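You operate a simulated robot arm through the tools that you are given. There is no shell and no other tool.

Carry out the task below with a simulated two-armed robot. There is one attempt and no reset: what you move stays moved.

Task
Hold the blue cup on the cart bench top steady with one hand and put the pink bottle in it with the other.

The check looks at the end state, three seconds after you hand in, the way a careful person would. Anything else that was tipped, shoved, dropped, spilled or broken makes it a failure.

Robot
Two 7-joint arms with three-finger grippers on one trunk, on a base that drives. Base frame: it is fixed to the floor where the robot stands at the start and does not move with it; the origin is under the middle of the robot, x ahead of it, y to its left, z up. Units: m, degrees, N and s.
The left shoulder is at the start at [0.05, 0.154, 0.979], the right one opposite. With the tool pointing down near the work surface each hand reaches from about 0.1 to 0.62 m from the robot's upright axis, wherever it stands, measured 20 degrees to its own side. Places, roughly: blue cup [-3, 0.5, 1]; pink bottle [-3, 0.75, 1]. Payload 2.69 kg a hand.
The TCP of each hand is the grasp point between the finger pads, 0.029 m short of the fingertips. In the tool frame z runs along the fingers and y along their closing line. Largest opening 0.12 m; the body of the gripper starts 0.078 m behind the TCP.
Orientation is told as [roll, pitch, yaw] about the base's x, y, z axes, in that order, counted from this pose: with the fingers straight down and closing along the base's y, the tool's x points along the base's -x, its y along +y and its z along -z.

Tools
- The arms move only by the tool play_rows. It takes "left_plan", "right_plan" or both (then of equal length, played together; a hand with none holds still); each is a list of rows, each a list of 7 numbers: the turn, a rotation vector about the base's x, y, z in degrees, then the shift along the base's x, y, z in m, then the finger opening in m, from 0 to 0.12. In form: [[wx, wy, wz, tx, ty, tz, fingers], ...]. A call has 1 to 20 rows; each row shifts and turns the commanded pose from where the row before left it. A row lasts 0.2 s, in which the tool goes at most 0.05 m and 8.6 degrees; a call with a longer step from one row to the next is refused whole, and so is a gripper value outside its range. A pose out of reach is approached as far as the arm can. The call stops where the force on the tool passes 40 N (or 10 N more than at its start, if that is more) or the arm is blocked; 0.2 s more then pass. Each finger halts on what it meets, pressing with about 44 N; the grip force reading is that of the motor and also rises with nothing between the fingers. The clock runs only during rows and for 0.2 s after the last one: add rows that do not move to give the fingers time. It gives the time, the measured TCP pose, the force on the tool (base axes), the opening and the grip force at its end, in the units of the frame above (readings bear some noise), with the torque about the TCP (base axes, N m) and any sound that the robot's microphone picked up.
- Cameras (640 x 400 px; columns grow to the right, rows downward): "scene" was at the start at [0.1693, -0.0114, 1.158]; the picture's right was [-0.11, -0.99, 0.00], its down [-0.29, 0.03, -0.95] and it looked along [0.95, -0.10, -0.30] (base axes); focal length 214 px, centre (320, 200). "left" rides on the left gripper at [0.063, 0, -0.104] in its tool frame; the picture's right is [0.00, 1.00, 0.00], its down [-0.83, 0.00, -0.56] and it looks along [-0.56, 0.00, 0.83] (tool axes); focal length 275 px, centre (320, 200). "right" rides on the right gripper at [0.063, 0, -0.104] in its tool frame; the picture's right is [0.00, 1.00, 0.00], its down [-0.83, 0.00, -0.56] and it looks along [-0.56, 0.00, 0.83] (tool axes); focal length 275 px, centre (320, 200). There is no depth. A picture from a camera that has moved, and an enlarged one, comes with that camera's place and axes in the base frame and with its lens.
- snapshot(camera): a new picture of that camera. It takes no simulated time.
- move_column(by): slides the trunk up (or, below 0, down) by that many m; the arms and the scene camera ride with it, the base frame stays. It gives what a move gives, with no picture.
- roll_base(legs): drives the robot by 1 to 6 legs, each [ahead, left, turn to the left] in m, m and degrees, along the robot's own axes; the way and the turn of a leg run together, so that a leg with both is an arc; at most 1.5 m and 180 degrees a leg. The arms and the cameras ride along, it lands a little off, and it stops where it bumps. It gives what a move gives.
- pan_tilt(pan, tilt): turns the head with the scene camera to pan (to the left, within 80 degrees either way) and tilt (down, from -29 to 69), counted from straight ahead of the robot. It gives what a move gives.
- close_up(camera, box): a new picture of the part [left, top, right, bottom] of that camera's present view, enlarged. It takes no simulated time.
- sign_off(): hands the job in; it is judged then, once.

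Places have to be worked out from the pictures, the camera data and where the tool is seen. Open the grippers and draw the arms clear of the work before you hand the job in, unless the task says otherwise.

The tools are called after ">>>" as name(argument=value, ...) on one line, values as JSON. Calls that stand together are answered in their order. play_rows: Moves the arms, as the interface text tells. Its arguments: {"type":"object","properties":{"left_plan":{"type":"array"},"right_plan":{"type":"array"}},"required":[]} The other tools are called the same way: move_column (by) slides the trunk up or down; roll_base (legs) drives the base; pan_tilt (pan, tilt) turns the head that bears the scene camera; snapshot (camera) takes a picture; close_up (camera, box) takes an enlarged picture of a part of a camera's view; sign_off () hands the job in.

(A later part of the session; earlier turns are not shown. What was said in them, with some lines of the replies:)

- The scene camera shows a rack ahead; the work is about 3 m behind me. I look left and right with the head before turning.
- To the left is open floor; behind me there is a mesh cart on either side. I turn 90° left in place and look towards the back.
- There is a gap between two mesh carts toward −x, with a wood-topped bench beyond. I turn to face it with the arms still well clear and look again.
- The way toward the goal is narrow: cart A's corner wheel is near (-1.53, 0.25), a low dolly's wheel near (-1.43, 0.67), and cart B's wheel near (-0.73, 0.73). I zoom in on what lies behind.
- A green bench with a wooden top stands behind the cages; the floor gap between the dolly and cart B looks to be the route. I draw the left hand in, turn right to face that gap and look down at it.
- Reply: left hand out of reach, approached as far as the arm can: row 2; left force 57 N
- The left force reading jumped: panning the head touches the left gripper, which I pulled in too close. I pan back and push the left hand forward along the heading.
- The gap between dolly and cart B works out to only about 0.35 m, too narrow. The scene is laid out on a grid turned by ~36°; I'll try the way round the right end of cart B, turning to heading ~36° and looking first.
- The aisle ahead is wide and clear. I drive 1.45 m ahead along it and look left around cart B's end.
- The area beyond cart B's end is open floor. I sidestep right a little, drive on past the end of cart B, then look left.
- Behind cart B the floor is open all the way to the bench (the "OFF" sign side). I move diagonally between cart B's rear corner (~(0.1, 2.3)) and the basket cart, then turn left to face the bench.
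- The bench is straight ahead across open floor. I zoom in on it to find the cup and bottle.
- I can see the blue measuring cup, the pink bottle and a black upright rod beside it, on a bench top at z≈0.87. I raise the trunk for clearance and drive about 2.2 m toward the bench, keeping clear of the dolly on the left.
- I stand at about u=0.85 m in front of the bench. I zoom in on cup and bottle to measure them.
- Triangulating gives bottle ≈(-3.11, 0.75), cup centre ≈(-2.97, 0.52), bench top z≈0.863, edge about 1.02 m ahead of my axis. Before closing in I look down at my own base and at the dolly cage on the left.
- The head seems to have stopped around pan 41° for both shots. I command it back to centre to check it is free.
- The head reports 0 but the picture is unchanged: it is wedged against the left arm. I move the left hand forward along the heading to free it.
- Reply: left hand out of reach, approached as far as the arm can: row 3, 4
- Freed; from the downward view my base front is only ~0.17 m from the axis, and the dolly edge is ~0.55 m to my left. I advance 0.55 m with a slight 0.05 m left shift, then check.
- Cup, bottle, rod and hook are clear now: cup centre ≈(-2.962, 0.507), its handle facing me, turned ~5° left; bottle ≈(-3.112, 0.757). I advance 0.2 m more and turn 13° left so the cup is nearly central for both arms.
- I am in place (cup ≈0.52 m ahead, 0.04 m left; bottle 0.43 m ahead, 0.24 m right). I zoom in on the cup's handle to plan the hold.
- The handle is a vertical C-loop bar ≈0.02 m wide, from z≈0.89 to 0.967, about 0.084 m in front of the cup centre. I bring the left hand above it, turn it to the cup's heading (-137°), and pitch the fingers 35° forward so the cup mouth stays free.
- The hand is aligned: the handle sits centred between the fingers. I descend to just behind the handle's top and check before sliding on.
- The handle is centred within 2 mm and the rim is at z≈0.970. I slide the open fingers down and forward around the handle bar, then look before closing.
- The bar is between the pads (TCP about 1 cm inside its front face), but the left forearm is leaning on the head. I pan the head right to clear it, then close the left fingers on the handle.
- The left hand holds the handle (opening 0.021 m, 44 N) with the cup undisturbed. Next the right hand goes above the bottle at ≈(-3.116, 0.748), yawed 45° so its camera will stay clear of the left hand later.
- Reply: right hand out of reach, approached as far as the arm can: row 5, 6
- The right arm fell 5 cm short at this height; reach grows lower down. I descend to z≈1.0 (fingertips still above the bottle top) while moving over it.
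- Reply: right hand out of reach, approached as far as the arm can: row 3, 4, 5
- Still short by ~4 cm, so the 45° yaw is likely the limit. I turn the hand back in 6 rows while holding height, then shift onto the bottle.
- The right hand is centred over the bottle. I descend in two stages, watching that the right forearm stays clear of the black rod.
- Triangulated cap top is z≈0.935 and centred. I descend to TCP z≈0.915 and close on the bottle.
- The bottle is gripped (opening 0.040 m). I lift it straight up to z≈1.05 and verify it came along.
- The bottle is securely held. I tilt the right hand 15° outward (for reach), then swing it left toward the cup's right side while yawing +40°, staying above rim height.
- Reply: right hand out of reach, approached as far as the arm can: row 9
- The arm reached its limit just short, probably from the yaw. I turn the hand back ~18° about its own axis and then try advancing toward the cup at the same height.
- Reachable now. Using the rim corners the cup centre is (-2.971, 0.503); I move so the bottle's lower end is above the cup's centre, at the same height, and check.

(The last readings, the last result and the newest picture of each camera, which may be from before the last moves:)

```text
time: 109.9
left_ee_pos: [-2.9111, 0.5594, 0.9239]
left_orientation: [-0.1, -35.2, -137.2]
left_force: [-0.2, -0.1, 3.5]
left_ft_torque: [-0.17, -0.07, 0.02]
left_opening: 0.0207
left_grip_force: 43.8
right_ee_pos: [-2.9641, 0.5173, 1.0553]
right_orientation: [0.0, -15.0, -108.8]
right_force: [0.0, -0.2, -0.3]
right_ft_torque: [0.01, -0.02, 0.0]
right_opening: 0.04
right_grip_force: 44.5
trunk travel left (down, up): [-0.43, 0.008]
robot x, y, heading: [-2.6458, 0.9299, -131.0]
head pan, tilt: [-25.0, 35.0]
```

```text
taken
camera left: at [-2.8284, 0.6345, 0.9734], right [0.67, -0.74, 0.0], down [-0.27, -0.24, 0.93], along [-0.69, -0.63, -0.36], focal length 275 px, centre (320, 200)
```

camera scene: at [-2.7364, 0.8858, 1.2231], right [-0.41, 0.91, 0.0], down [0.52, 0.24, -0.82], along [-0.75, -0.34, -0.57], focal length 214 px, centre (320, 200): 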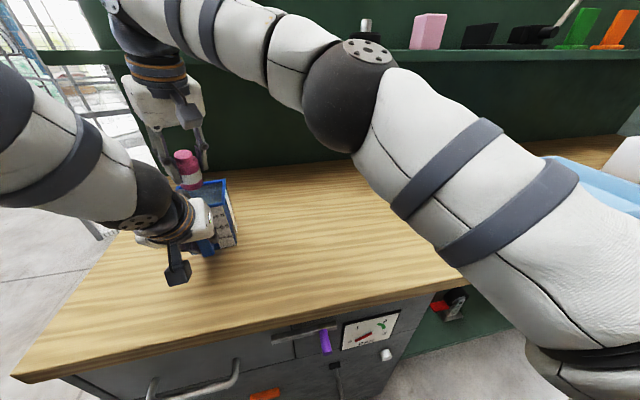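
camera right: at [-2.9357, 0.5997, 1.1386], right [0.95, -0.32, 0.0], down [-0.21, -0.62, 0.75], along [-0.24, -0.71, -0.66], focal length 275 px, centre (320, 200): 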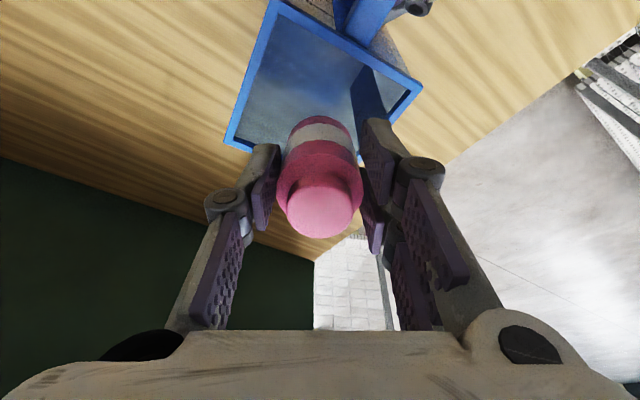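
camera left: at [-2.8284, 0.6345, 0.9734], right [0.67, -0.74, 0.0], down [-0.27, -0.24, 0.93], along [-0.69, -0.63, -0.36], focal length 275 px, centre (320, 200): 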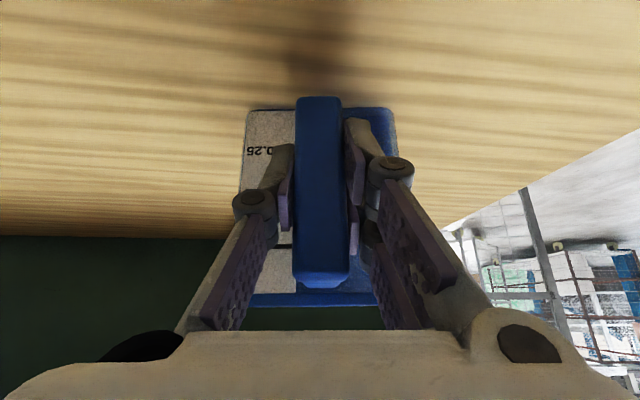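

The bottle hangs over the cup's centre (rim-corner check gives (-2.972, 0.5005)). I lower it into the cup while taking out the tilt, to TCP z≈0.95, then check.

>>> play_rows(right_plan=[[2.37, -0.8, 0, -0.0013, -0.0028, -0.0175, 0.025], [2.37, -0.8, 0, -0.0013, -0.0028, -0.0175, 0.025], [2.37, -0.8, 0, -0.0013, -0.0028, -0.0175, 0.025], [2.37, -0.8, 0, -0.0013, -0.0028, -0.0175, 0.025], [2.37, -0.8, 0, -0.0013, -0.0028, -0.0175, 0.025], [2.37, -0.8, 0, -0.0013, -0.0028, -0.0175, 0.025], [0, 0, 0, 0, 0, 0, 0.025]])

>>> snapshot(camera="right")

>>> snapshot(camera="scene")

>>> snapshot(camera="left")

```text
time: 111.2
left_ee_pos: [-2.9103, 0.5622, 0.9217]
left_orientation: [0.0, -34.9, -137.7]
left_force: [7.3, 6.4, 13.7]
left_ft_torque: [-0.57, 0.27, -0.26]
left_opening: 0.0217
left_grip_force: 44.1
right_ee_pos: [-2.9718, 0.5298, 0.964]
right_orientation: [0.1, -2.7, -109.1]
right_force: [-3.7, -6.3, -2.2]
right_ft_torque: [-0.05, 0.1, -0.11]
right_opening: 0.0403
right_grip_force: 44.2
right hand out of reach, approached as far as the arm can: row 3, 4, 5, 6
trunk travel left (down, up): [-0.43, 0.008]
robot x, y, heading: [-2.6473, 0.9306, -130.6]
head pan, tilt: [-25.0, 35.0]
stopped in row 6 (right hand): the force on the tool passed its limit at 42 N (the readings are from after the stop); the commanded pose is now the measured one
```

```text
taken
camera right: at [-2.9495, 0.5938, 1.0642], right [0.95, -0.32, 0.0], down [-0.26, -0.76, 0.59], along [-0.19, -0.56, -0.8], focal length 275 px, centre (320, 200)
```

right: 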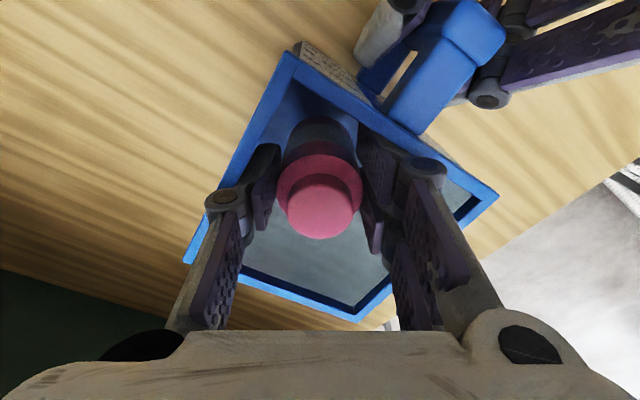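

```text
taken
camera scene: at [-2.7357, 0.8862, 1.2232], right [-0.41, 0.91, 0.0], down [0.52, 0.24, -0.82], along [-0.75, -0.34, -0.57], focal length 214 px, centre (320, 200)
```

scene: 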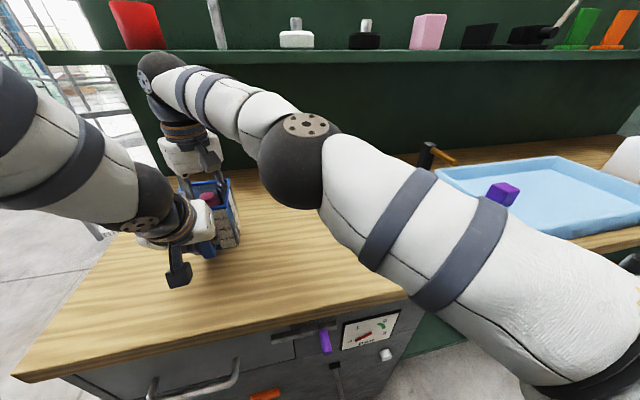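

```text
taken
camera left: at [-2.827, 0.6369, 0.9718], right [0.67, -0.74, 0.0], down [-0.27, -0.24, 0.93], along [-0.69, -0.63, -0.36], focal length 275 px, centre (320, 200)
```

left: 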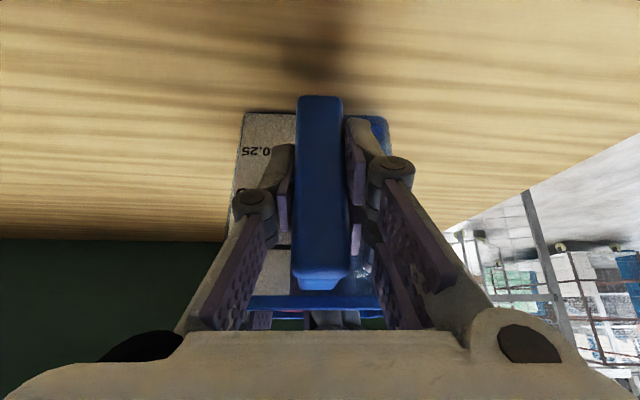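

The arm ran out of reach while upright, so bottle and fingers pressed on the cup's front wall (cup moved only a few mm, still held). I tilt back ~10° and ease outward to relieve the contact, keeping the bottle inside.

>>> play_rows(right_plan=[[-2.37, 0.8, 0, 0, -0.004, 0.002, 0.025], [-2.37, 0.8, 0, 0, -0.005, 0.002, 0.025], [-2.37, 0.8, 0, 0, -0.005, 0.002, 0.025], [-2.37, 0.8, 0, 0, -0.005, 0.002, 0.025], [0, 0, 0, 0, 0, 0, 0.025]])

>>> snapshot(camera="right")

>>> snapshot(camera="left")

>>> close_up(camera="scene", box=[100, 60, 300, 280])

```text
time: 112.4
left_ee_pos: [-2.9118, 0.5633, 0.9214]
left_orientation: [0.0, -34.8, -137.5]
left_force: [-2.8, -0.2, 16.2]
left_ft_torque: [-0.74, 0.33, -0.21]
left_opening: 0.0219
left_grip_force: 44.3
right_ee_pos: [-2.9723, 0.5115, 0.9731]
right_orientation: [0.2, -12.6, -109.0]
right_force: [-0.7, -0.2, -1.0]
right_ft_torque: [-0.02, 0.0, 0.01]
right_opening: 0.0398
right_grip_force: 43.5
trunk travel left (down, up): [-0.43, 0.008]
robot x, y, heading: [-2.6489, 0.9313, -130.7]
head pan, tilt: [-25.0, 35.0]
```

```text
taken
camera right: at [-2.9443, 0.5909, 1.0597], right [0.95, -0.32, 0.0], down [-0.22, -0.65, 0.73], along [-0.23, -0.69, -0.69], focal length 275 px, centre (320, 200)
```

right: 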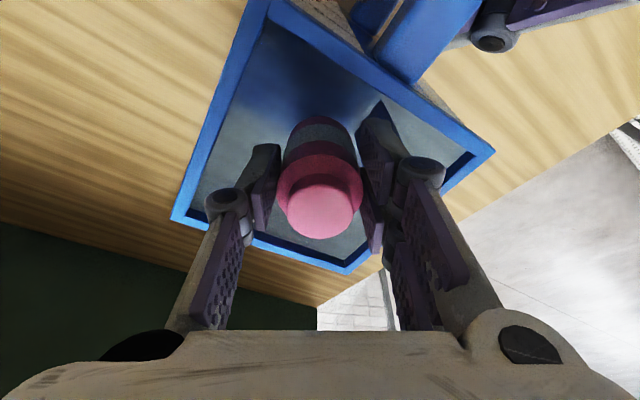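

```text
taken
camera left: at [-2.8272, 0.6371, 0.9718], right [0.67, -0.74, 0.0], down [-0.27, -0.24, 0.93], along [-0.69, -0.63, -0.37], focal length 275 px, centre (320, 200)
```

left: 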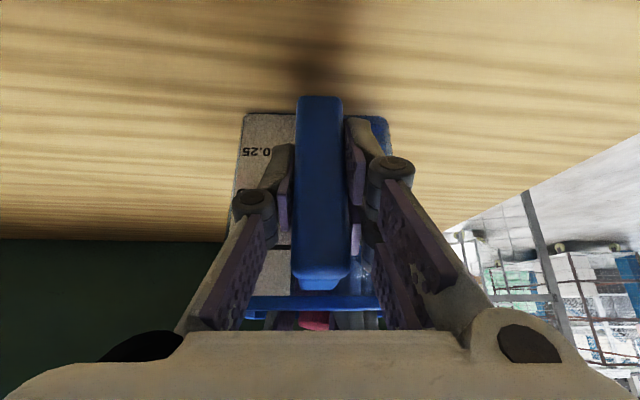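

```text
1.82 times, centred on (200, 170) of scene
camera zoom: at [-2.736, 0.8865, 1.2233], right [-0.41, 0.91, 0.0], down [0.52, 0.24, -0.82], along [-0.75, -0.34, -0.57], focal length 390 px, centre (538, 254)
```

zoom: 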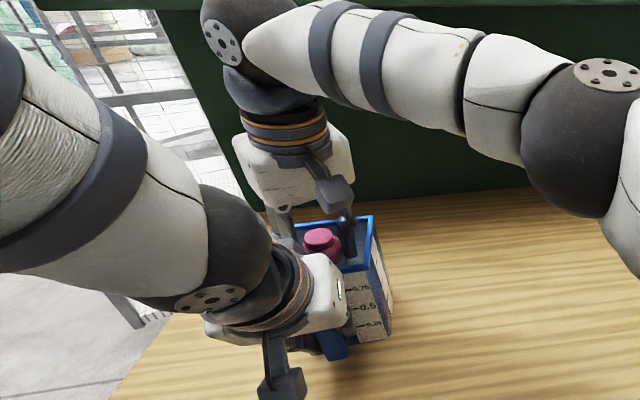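

The contact is relieved (right force ≈0) and the bottle sits inside the cup's mouth, cup centre now ≈(-2.975, 0.508). I lower straight down another ~4 cm, with a few millimetres outward correction.

>>> play_rows(right_plan=[[0, 0, 0, -0.0005, -0.0016, -0.01, 0.025], [0, 0, 0, -0.0005, -0.0016, -0.01, 0.025], [0, 0, 0, -0.0005, -0.0016, -0.01, 0.025], [0, 0, 0, 0, 0, -0.008, 0.025], [0, 0, 0, 0, 0, 0, 0.025]])

>>> snapshot(camera="right")

>>> close_up(camera="scene", box=[100, 60, 300, 280])

```text
time: 113.6
left_ee_pos: [-2.91, 0.5627, 0.9211]
left_orientation: [0.0, -34.8, -137.7]
left_force: [-2.5, 0.0, 18.8]
left_ft_torque: [-0.81, 0.42, -0.17]
left_opening: 0.0217
left_grip_force: 43.8
right_ee_pos: [-2.9738, 0.5068, 0.9345]
right_orientation: [0.1, -12.7, -108.9]
right_force: [0.1, 0.6, -0.4]
right_ft_torque: [0.01, -0.02, -0.01]
right_opening: 0.04
right_grip_force: 44.0
trunk travel left (down, up): [-0.43, 0.008]
robot x, y, heading: [-2.6485, 0.9335, -130.6]
head pan, tilt: [-25.0, 35.0]
```

```text
taken
camera right: at [-2.9457, 0.5866, 1.0216], right [0.95, -0.32, 0.0], down [-0.22, -0.65, 0.72], along [-0.23, -0.69, -0.69], focal length 275 px, centre (320, 200)
```

right: 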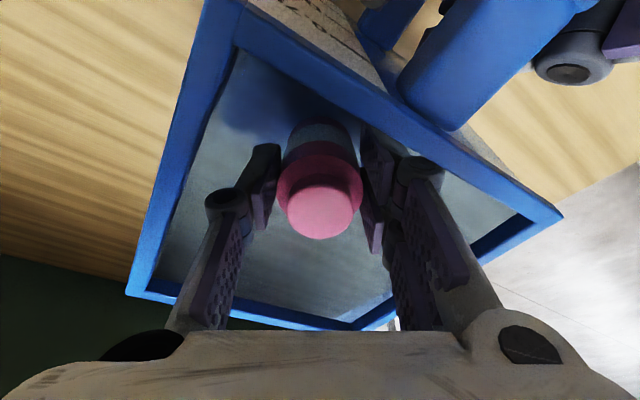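

```text
1.82 times, centred on (200, 170) of scene
camera zoom: at [-2.7359, 0.8867, 1.2233], right [-0.41, 0.91, 0.0], down [0.52, 0.24, -0.82], along [-0.75, -0.34, -0.57], focal length 390 px, centre (538, 254)
```

zoom: 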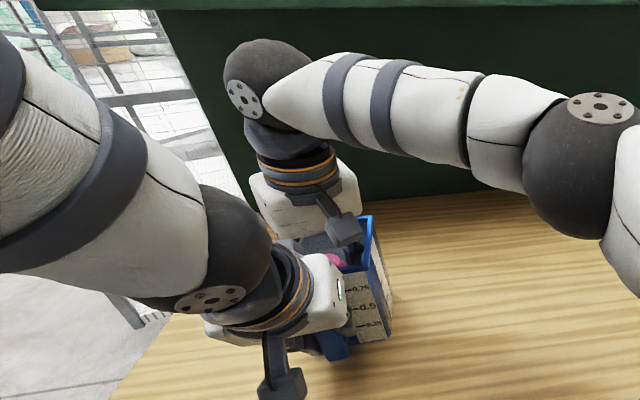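

No contact, bottle deep inside the cup. I lower ~7 mm more and open the right fingers just enough to release.

>>> play_rows(right_plan=[[0, 0, 0, 0, 0, -0.0035, 0.025], [0, 0, 0, 0, 0, -0.0035, 0.025], [0, 0, 0, 0, 0, 0, 0.042], [0, 0, 0, 0, 0, 0, 0.049], [0, 0, 0, 0, 0, 0, 0.049], [0, 0, 0, 0, 0, 0, 0.049]])

>>> snapshot(camera="right")

```text
time: 115.0
left_ee_pos: [-2.9095, 0.5634, 0.9224]
left_orientation: [0.1, -34.7, -137.6]
left_force: [0.9, 1.1, 20.4]
left_ft_torque: [-0.75, 0.26, -0.08]
left_opening: 0.0216
left_grip_force: 43.8
right_ee_pos: [-2.9735, 0.5076, 0.9289]
right_orientation: [0.1, -12.7, -108.8]
right_force: [-0.9, 0.9, -0.1]
right_ft_torque: [0.03, 0.04, -0.01]
right_opening: 0.0485
right_grip_force: 0.0
trunk travel left (down, up): [-0.43, 0.008]
robot x, y, heading: [-2.6483, 0.9294, -130.5]
head pan, tilt: [-25.0, 35.0]
```

```text
taken
camera right: at [-2.9457, 0.5865, 1.0147], right [0.95, -0.32, 0.0], down [-0.22, -0.65, 0.72], along [-0.23, -0.69, -0.69], focal length 275 px, centre (320, 200)
```

right: 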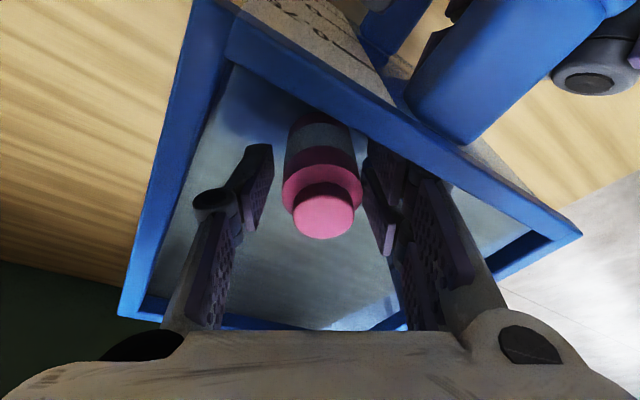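

The bottle stands free in the cup. I withdraw the right hand straight up out of the cup.

>>> play_rows(right_plan=[[0, 0, 0, 0, 0.001, 0.01, 0.049], [0, 0, 0, 0.0005, 0.002, 0.018, 0.049], [0, 0, 0, 0.0005, 0.002, 0.018, 0.049], [0, 0, 0, 0.0005, 0.002, 0.018, 0.049], [0, 0, 0, 0.0005, 0.002, 0.018, 0.049], [0, 0, 0, 0.0005, 0.002, 0.018, 0.049], [0, 0, 0, 0.0005, 0.002, 0.018, 0.049], [0, 0, 0, 0, 0, 0, 0.049]])

>>> snapshot(camera="right")

>>> snapshot(camera="scene")

```text
time: 116.8
left_ee_pos: [-2.9094, 0.5638, 0.9207]
left_orientation: [0.0, -34.7, -137.6]
left_force: [0.2, 3.7, 17.1]
left_ft_torque: [-0.53, 0.01, -0.1]
left_opening: 0.0214
left_grip_force: 43.8
right_ee_pos: [-2.9702, 0.519, 1.0463]
right_orientation: [0.0, -12.6, -108.8]
right_force: [-0.1, 1.0, -0.3]
right_ft_torque: [-0.02, -0.02, 0.02]
right_opening: 0.0491
right_grip_force: 0.0
trunk travel left (down, up): [-0.43, 0.008]
robot x, y, heading: [-2.6504, 0.9287, -130.3]
head pan, tilt: [-25.0, 35.0]
```

```text
taken
camera right: at [-2.9422, 0.5995, 1.1327], right [0.95, -0.32, 0.0], down [-0.22, -0.65, 0.72], along [-0.23, -0.69, -0.69], focal length 275 px, centre (320, 200)
```

right: 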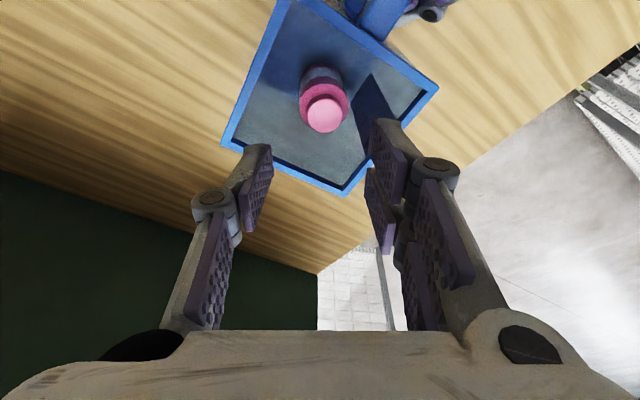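

```text
taken
camera scene: at [-2.7356, 0.8869, 1.2232], right [-0.41, 0.91, 0.0], down [0.52, 0.24, -0.82], along [-0.75, -0.34, -0.57], focal length 214 px, centre (320, 200)
```

scene: 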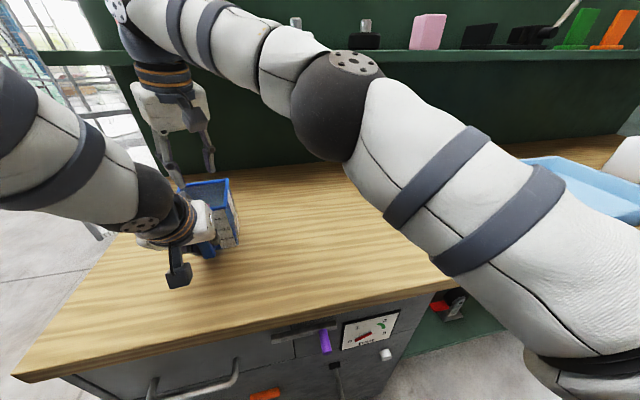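

The bottle stands upright in the cup. I take the right hand away to the right along its earlier path, undoing yaw and tilt.

>>> play_rows(right_plan=[[0, 0, 0, -0.0146, 0.0231, 0.003, 0.049], [0, 0, 0, -0.0146, 0.0231, 0.003, 0.049], [0, 0, 0, -0.0146, 0.0231, 0.002, 0.049], [0, 0, -4.3, -0.0146, 0.0231, 0, 0.049], [0, 0, -4.3, -0.0146, 0.0231, 0, 0.049], [0, 0, -4.3, -0.0146, 0.0231, 0, 0.049], [0, 0, -4.3, -0.0146, 0.0231, 0, 0.049], [0, 0, -4.3, -0.0146, 0.0231, 0, 0.049], [4.79, -4.09, 0, -0.0146, 0.0231, 0, 0.049], [4.79, -4.09, 0, -0.0146, 0.0231, 0, 0.049], [0, 0, 0, 0, 0, 0, 0.049]])

>>> snapshot(camera="scene")

>>> snapshot(camera="left")

```text
time: 119.2
left_ee_pos: [-2.9105, 0.5631, 0.9205]
left_orientation: [0.0, -34.8, -137.5]
left_force: [0.4, 2.8, 11.5]
left_ft_torque: [-0.39, -0.08, -0.01]
left_opening: 0.0212
left_grip_force: 43.9
right_ee_pos: [-3.1155, 0.7512, 1.0548]
right_orientation: [0.1, 0.0, -130.4]
right_force: [0.0, 0.8, 0.5]
right_ft_torque: [-0.01, -0.01, -0.03]
right_opening: 0.049
right_grip_force: 0.0
trunk travel left (down, up): [-0.43, 0.008]
robot x, y, heading: [-2.651, 0.9309, -130.7]
head pan, tilt: [-25.0, 35.0]
```

```text
taken
camera scene: at [-2.7358, 0.8866, 1.2232], right [-0.41, 0.91, 0.0], down [0.52, 0.24, -0.82], along [-0.75, -0.34, -0.57], focal length 214 px, centre (320, 200)
```

scene: 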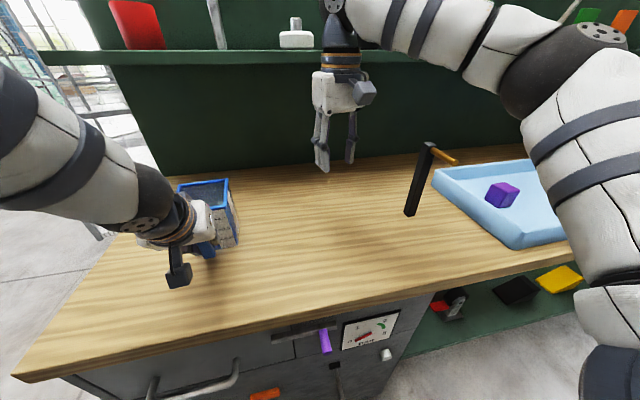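

```text
taken
camera left: at [-2.8267, 0.6374, 0.9712], right [0.67, -0.74, 0.0], down [-0.27, -0.24, 0.93], along [-0.69, -0.63, -0.37], focal length 275 px, centre (320, 200)
```

left: 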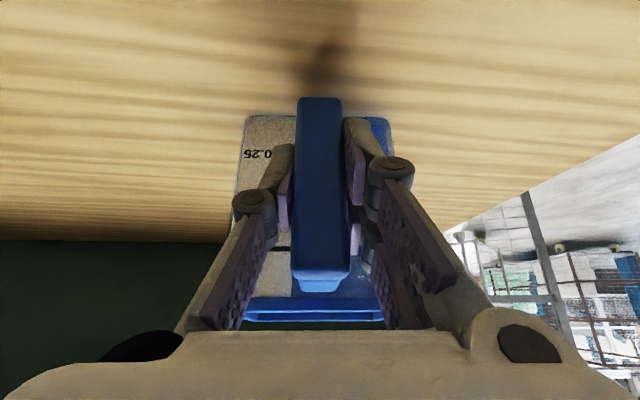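

Right hand is clear. The left hand presses the handle down slightly (11 N), so I ease it up 2 mm, then open gently.

>>> play_rows(left_plan=[[0, 0, 0, 0, 0, 0.001, 0.01], [0, 0, 0, 0, 0, 0.001, 0.01], [0, 0, 0, 0, 0, 0, 0.01]])

>>> snapshot(camera="left")

```text
time: 120.0
left_ee_pos: [-2.9085, 0.5638, 0.9208]
left_orientation: [0.0, -34.6, -137.4]
left_force: [-0.4, -0.4, 0.8]
left_ft_torque: [0.06, -0.07, 0.0]
left_opening: 0.0214
left_grip_force: 44.0
right_ee_pos: [-3.1157, 0.7504, 1.053]
right_orientation: [0.1, 0.0, -130.5]
right_force: [0.5, -0.6, -0.4]
right_ft_torque: [-0.04, 0.03, -0.03]
right_opening: 0.049
right_grip_force: 0.1
trunk travel left (down, up): [-0.43, 0.008]
robot x, y, heading: [-2.6487, 0.9361, -130.7]
head pan, tilt: [-25.0, 35.0]
```

```text
taken
camera left: at [-2.827, 0.6367, 0.972], right [0.67, -0.74, 0.0], down [-0.28, -0.25, 0.93], along [-0.69, -0.63, -0.37], focal length 275 px, centre (320, 200)
```

left: 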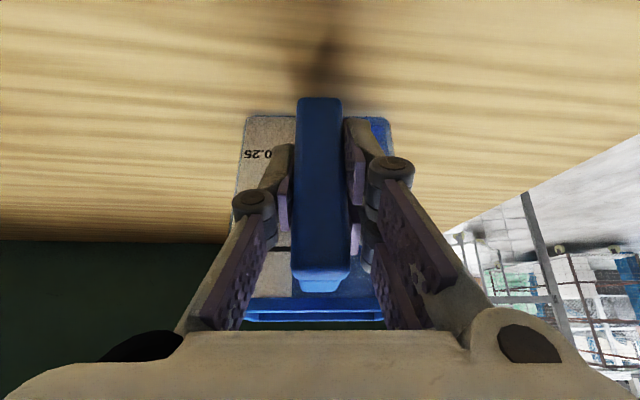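

Force on the left hand is now near zero. I open the fingers slowly to release the handle.

>>> play_rows(left_plan=[[0, 0, 0, 0, 0, 0, 0.022], [0, 0, 0, 0, 0, 0, 0.026], [0, 0, 0, 0, 0, 0, 0.035], [0, 0, 0, 0, 0, 0, 0.05], [0, 0, 0, 0, 0, 0, 0.06], [0, 0, 0, 0, 0, 0, 0.06]])

>>> snapshot(camera="left")

>>> snapshot(camera="right")

```text
time: 121.4
left_ee_pos: [-2.9114, 0.5626, 0.9224]
left_orientation: [0.0, -34.6, -137.6]
left_force: [0.4, 0.7, 0.5]
left_ft_torque: [0.0, 0.02, 0.02]
left_opening: 0.06
left_grip_force: 0.1
right_ee_pos: [-3.1161, 0.7494, 1.0531]
right_orientation: [0.1, 0.1, -130.4]
right_force: [0.3, 0.0, -0.2]
right_ft_torque: [0.0, 0.04, -0.03]
right_opening: 0.0491
right_grip_force: 0.0
trunk travel left (down, up): [-0.43, 0.008]
robot x, y, heading: [-2.6479, 0.9357, -130.6]
head pan, tilt: [-25.0, 35.0]
```

```text
taken
camera left: at [-2.8272, 0.6365, 0.9729], right [0.67, -0.74, 0.0], down [-0.27, -0.25, 0.93], along [-0.69, -0.63, -0.37], focal length 275 px, centre (320, 200)
```

left: 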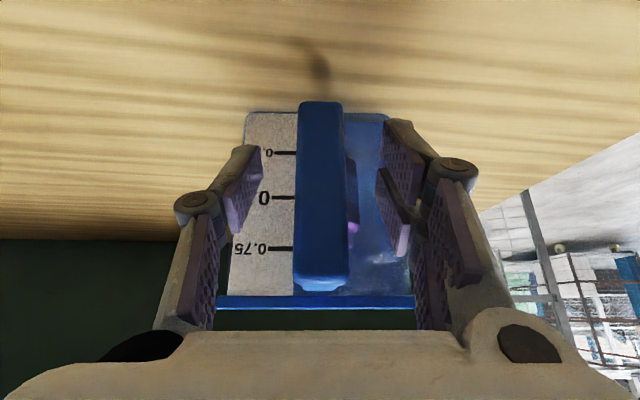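

```text
taken
camera right: at [-3.0749, 0.7981, 1.1569], right [0.76, -0.65, 0.0], down [-0.54, -0.63, 0.56], along [-0.36, -0.43, -0.83], focal length 275 px, centre (320, 200)
```

right: 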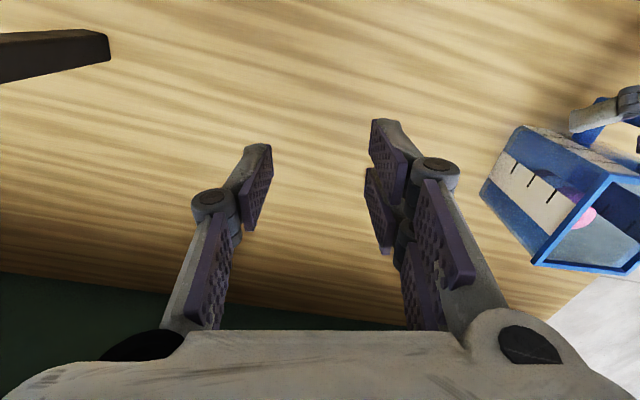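

Handle released and the cup has settled, bottle visible inside. I back the left hand out along its approach path and up.

>>> play_rows(left_plan=[[0, 0, 0, 0.0089, 0.0072, 0.01575, 0.06], [0, 0, 0, 0.0089, 0.0072, 0.01575, 0.06], [0, 0, 0, 0.0089, 0.0072, 0.01575, 0.06], [0, 0, 0, 0.0089, 0.0072, 0.01575, 0.06], [0, 0, 0, 0.0004, 0.001, 0.0245, 0.06], [0, 0, 0, 0.0004, 0.001, 0.0245, 0.06], [0, 0, 0, 0.0004, 0.001, 0.0245, 0.06], [0, 0, 0, 0, 0, 0, 0.06]])

>>> snapshot(camera="left")

>>> snapshot(camera="scene")

```text
time: 123.2
left_ee_pos: [-2.8737, 0.5936, 1.0591]
left_orientation: [-0.1, -34.6, -137.5]
left_force: [-0.7, -0.1, 0.6]
left_ft_torque: [0.0, 0.01, 0.0]
left_opening: 0.0599
left_grip_force: 0.0
right_ee_pos: [-3.1161, 0.7504, 1.0533]
right_orientation: [0.1, 0.0, -130.4]
right_force: [-0.2, 0.4, 0.2]
right_ft_torque: [0.03, -0.04, -0.02]
right_opening: 0.0493
right_grip_force: 0.1
trunk travel left (down, up): [-0.43, 0.008]
robot x, y, heading: [-2.6456, 0.9309, -130.4]
head pan, tilt: [-25.0, 35.0]
```

```text
taken
camera left: at [-2.7902, 0.6674, 1.11], right [0.67, -0.74, 0.0], down [-0.27, -0.25, 0.93], along [-0.69, -0.63, -0.37], focal length 275 px, centre (320, 200)
```

left: 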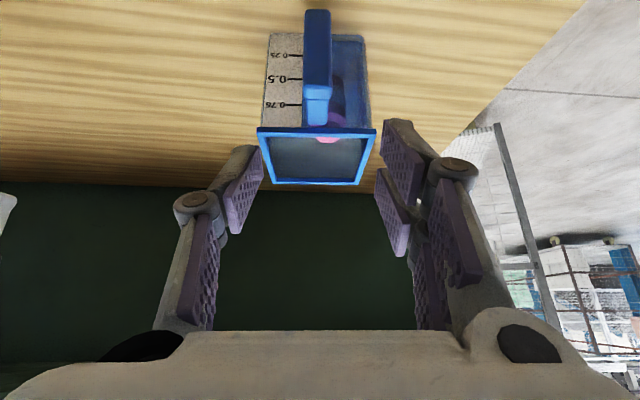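

```text
taken
camera scene: at [-2.7365, 0.8856, 1.2231], right [-0.41, 0.91, 0.0], down [0.52, 0.24, -0.82], along [-0.75, -0.34, -0.57], focal length 214 px, centre (320, 200)
```

scene: 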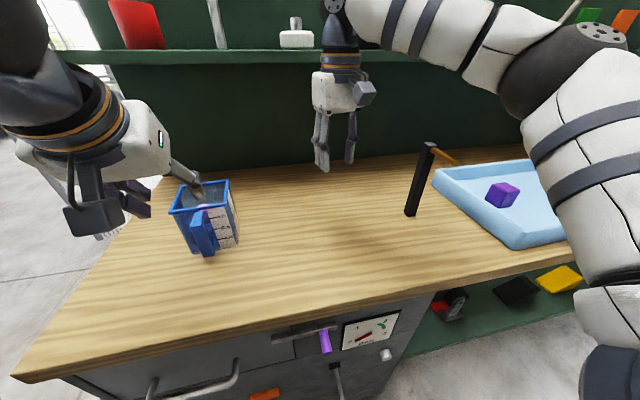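

Both grippers are free and the bottle is in the cup. I return both hands to their raised positions near the robot and open the fingers.

>>> play_rows(left_plan=[[4.746, -5.145, 0, 0.005, -0.0095, 0.0221, 0.06], [4.746, -5.145, 0, 0.005, -0.0095, 0.0221, 0.06], [4.746, -5.145, 0, 0.005, -0.0095, 0.0221, 0.06], [4.746, -5.145, 0, 0.005, -0.0095, 0.0221, 0.06], [4.746, -5.145, 0, 0.005, -0.0095, 0.0221, 0.06], [0, 0, 6.7, 0.005, -0.0095, 0.0221, 0.06], [0, 0, 0, 0, 0, 0, 0.1], [0, 0, 0, 0, 0, 0, 0.1]], right_plan=[[0, 0, 0, 0, 0, 0.02, 0.049], [0, 0, 0, 0.0265, 0.0053, 0.016, 0.049], [0, 0, 0, 0.0265, 0.0053, 0.016, 0.049], [0, 0, 0, 0.0265, 0.0053, 0.016, 0.049], [0, 0, 0, 0.0265, 0.0053, 0.016, 0.049], [0, 0, 0, 0.0265, 0.0053, 0.016, 0.06], [0, 0, 0, 0.0265, 0.0053, 0, 0.1], [0, 0, 0, 0, 0, 0, 0.1]])

>>> snapshot(camera="scene")

>>> snapshot(camera="left")

>>> snapshot(camera="right")

```text
time: 125.0
left_ee_pos: [-2.8435, 0.5387, 1.1917]
left_orientation: [-0.2, 0.4, -130.9]
left_force: [0.3, -0.2, 1.1]
left_ft_torque: [0.02, -0.01, 0.01]
left_opening: 0.1
left_grip_force: 0.1
right_ee_pos: [-2.9573, 0.7827, 1.1536]
right_orientation: [0.1, 0.1, -130.4]
right_force: [0.5, 0.8, 0.0]
right_ft_torque: [0.01, -0.01, -0.05]
right_opening: 0.0997
right_grip_force: 0.2
trunk travel left (down, up): [-0.43, 0.008]
robot x, y, heading: [-2.6454, 0.932, -130.6]
head pan, tilt: [-25.0, 35.0]
```

```text
taken
camera scene: at [-2.7366, 0.8856, 1.2231], right [-0.41, 0.91, 0.0], down [0.52, 0.24, -0.82], along [-0.75, -0.34, -0.57], focal length 214 px, centre (320, 200)
```

scene: 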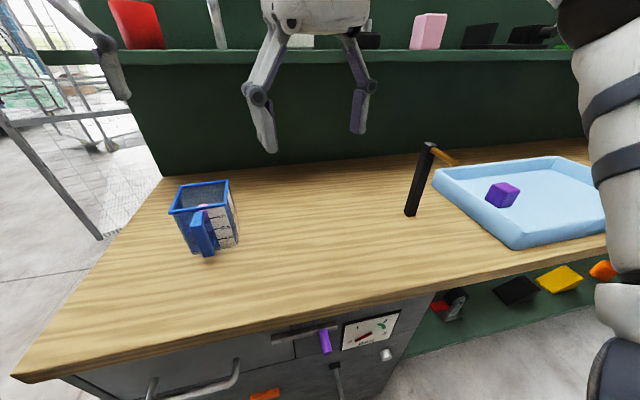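

```text
taken
camera left: at [-2.8015, 0.5838, 1.2966], right [0.75, -0.66, 0.0], down [-0.55, -0.63, 0.55], along [-0.36, -0.41, -0.83], focal length 275 px, centre (320, 200)
```

left: 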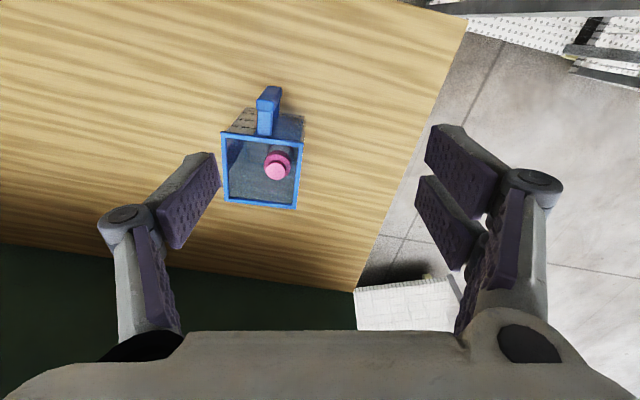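

```text
taken
camera right: at [-2.9167, 0.8297, 1.2568], right [0.76, -0.65, 0.0], down [-0.54, -0.63, 0.56], along [-0.36, -0.43, -0.83], focal length 275 px, centre (320, 200)
```

right: 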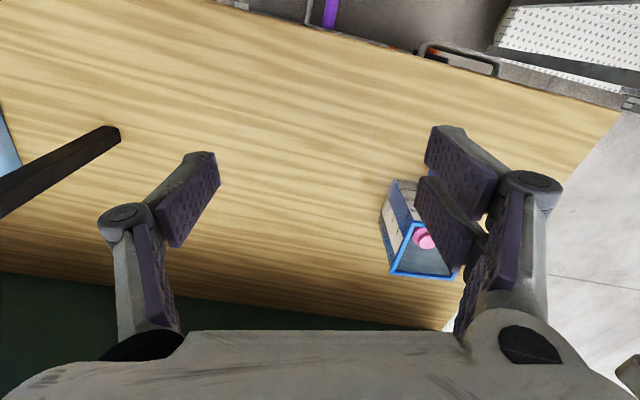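

The pink bottle stands in the blue cup, everything else is undisturbed. I back the base away 0.25 m over the clear floor behind so both arms are off the work, and check once more.

>>> roll_base(legs=[[-0.25, 0, 0]])

>>> snapshot(camera="scene")

```text
time: 126.8
left_ee_pos: [-2.6806, 0.7282, 1.1903]
left_orientation: [-0.2, 0.2, -130.6]
left_force: [0.8, 0.3, 0.8]
left_ft_torque: [0.02, 0.01, -0.01]
left_opening: 0.0999
left_grip_force: 0.1
right_ee_pos: [-2.7951, 0.9718, 1.1535]
right_orientation: [0.2, 0.0, -130.4]
right_force: [-0.4, 0.0, 0.1]
right_ft_torque: [-0.01, -0.02, -0.01]
right_opening: 0.1001
right_grip_force: 0.0
trunk travel left (down, up): [-0.43, 0.008]
robot x, y, heading: [-2.4862, 1.1217, -130.4]
head pan, tilt: [-25.0, 35.0]
```

```text
taken
camera scene: at [-2.5737, 1.0755, 1.2231], right [-0.41, 0.91, 0.0], down [0.52, 0.24, -0.82], along [-0.75, -0.34, -0.57], focal length 214 px, centre (320, 200)
```

scene: 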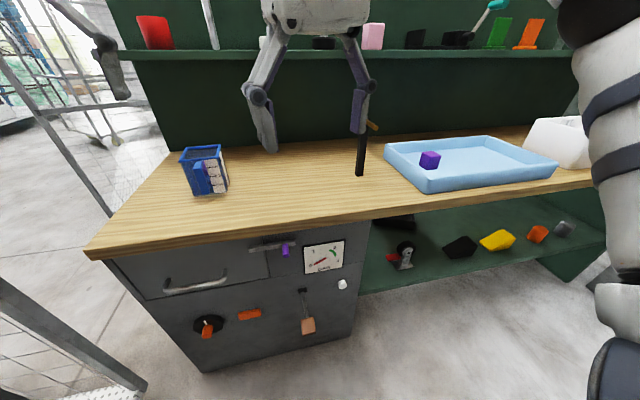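

The cup stands upright with the bottle inside, all other items are in place, grippers are open and the arms are clear. I hand the job in.

>>> sign_off()

```text
The job is handed in.
```

The pink bottle is standing upright in the blue cup on the bench top. I held the cup by its handle with the left hand and placed the bottle with the right.

- **Cup position:** On the first lowering the right arm ran out of reach and pressed on the cup's front wall with 42 N. The cup slid about 7 mm, did not tip, and settled flat once released.
- **Surroundings:** The last pictures show the rod, tray and other bench items undisturbed. The base never bumped anything on the drive around the mesh carts.
- **End state:** Both grippers are open, and I backed the base 0.25 m away from the bench before handing in.
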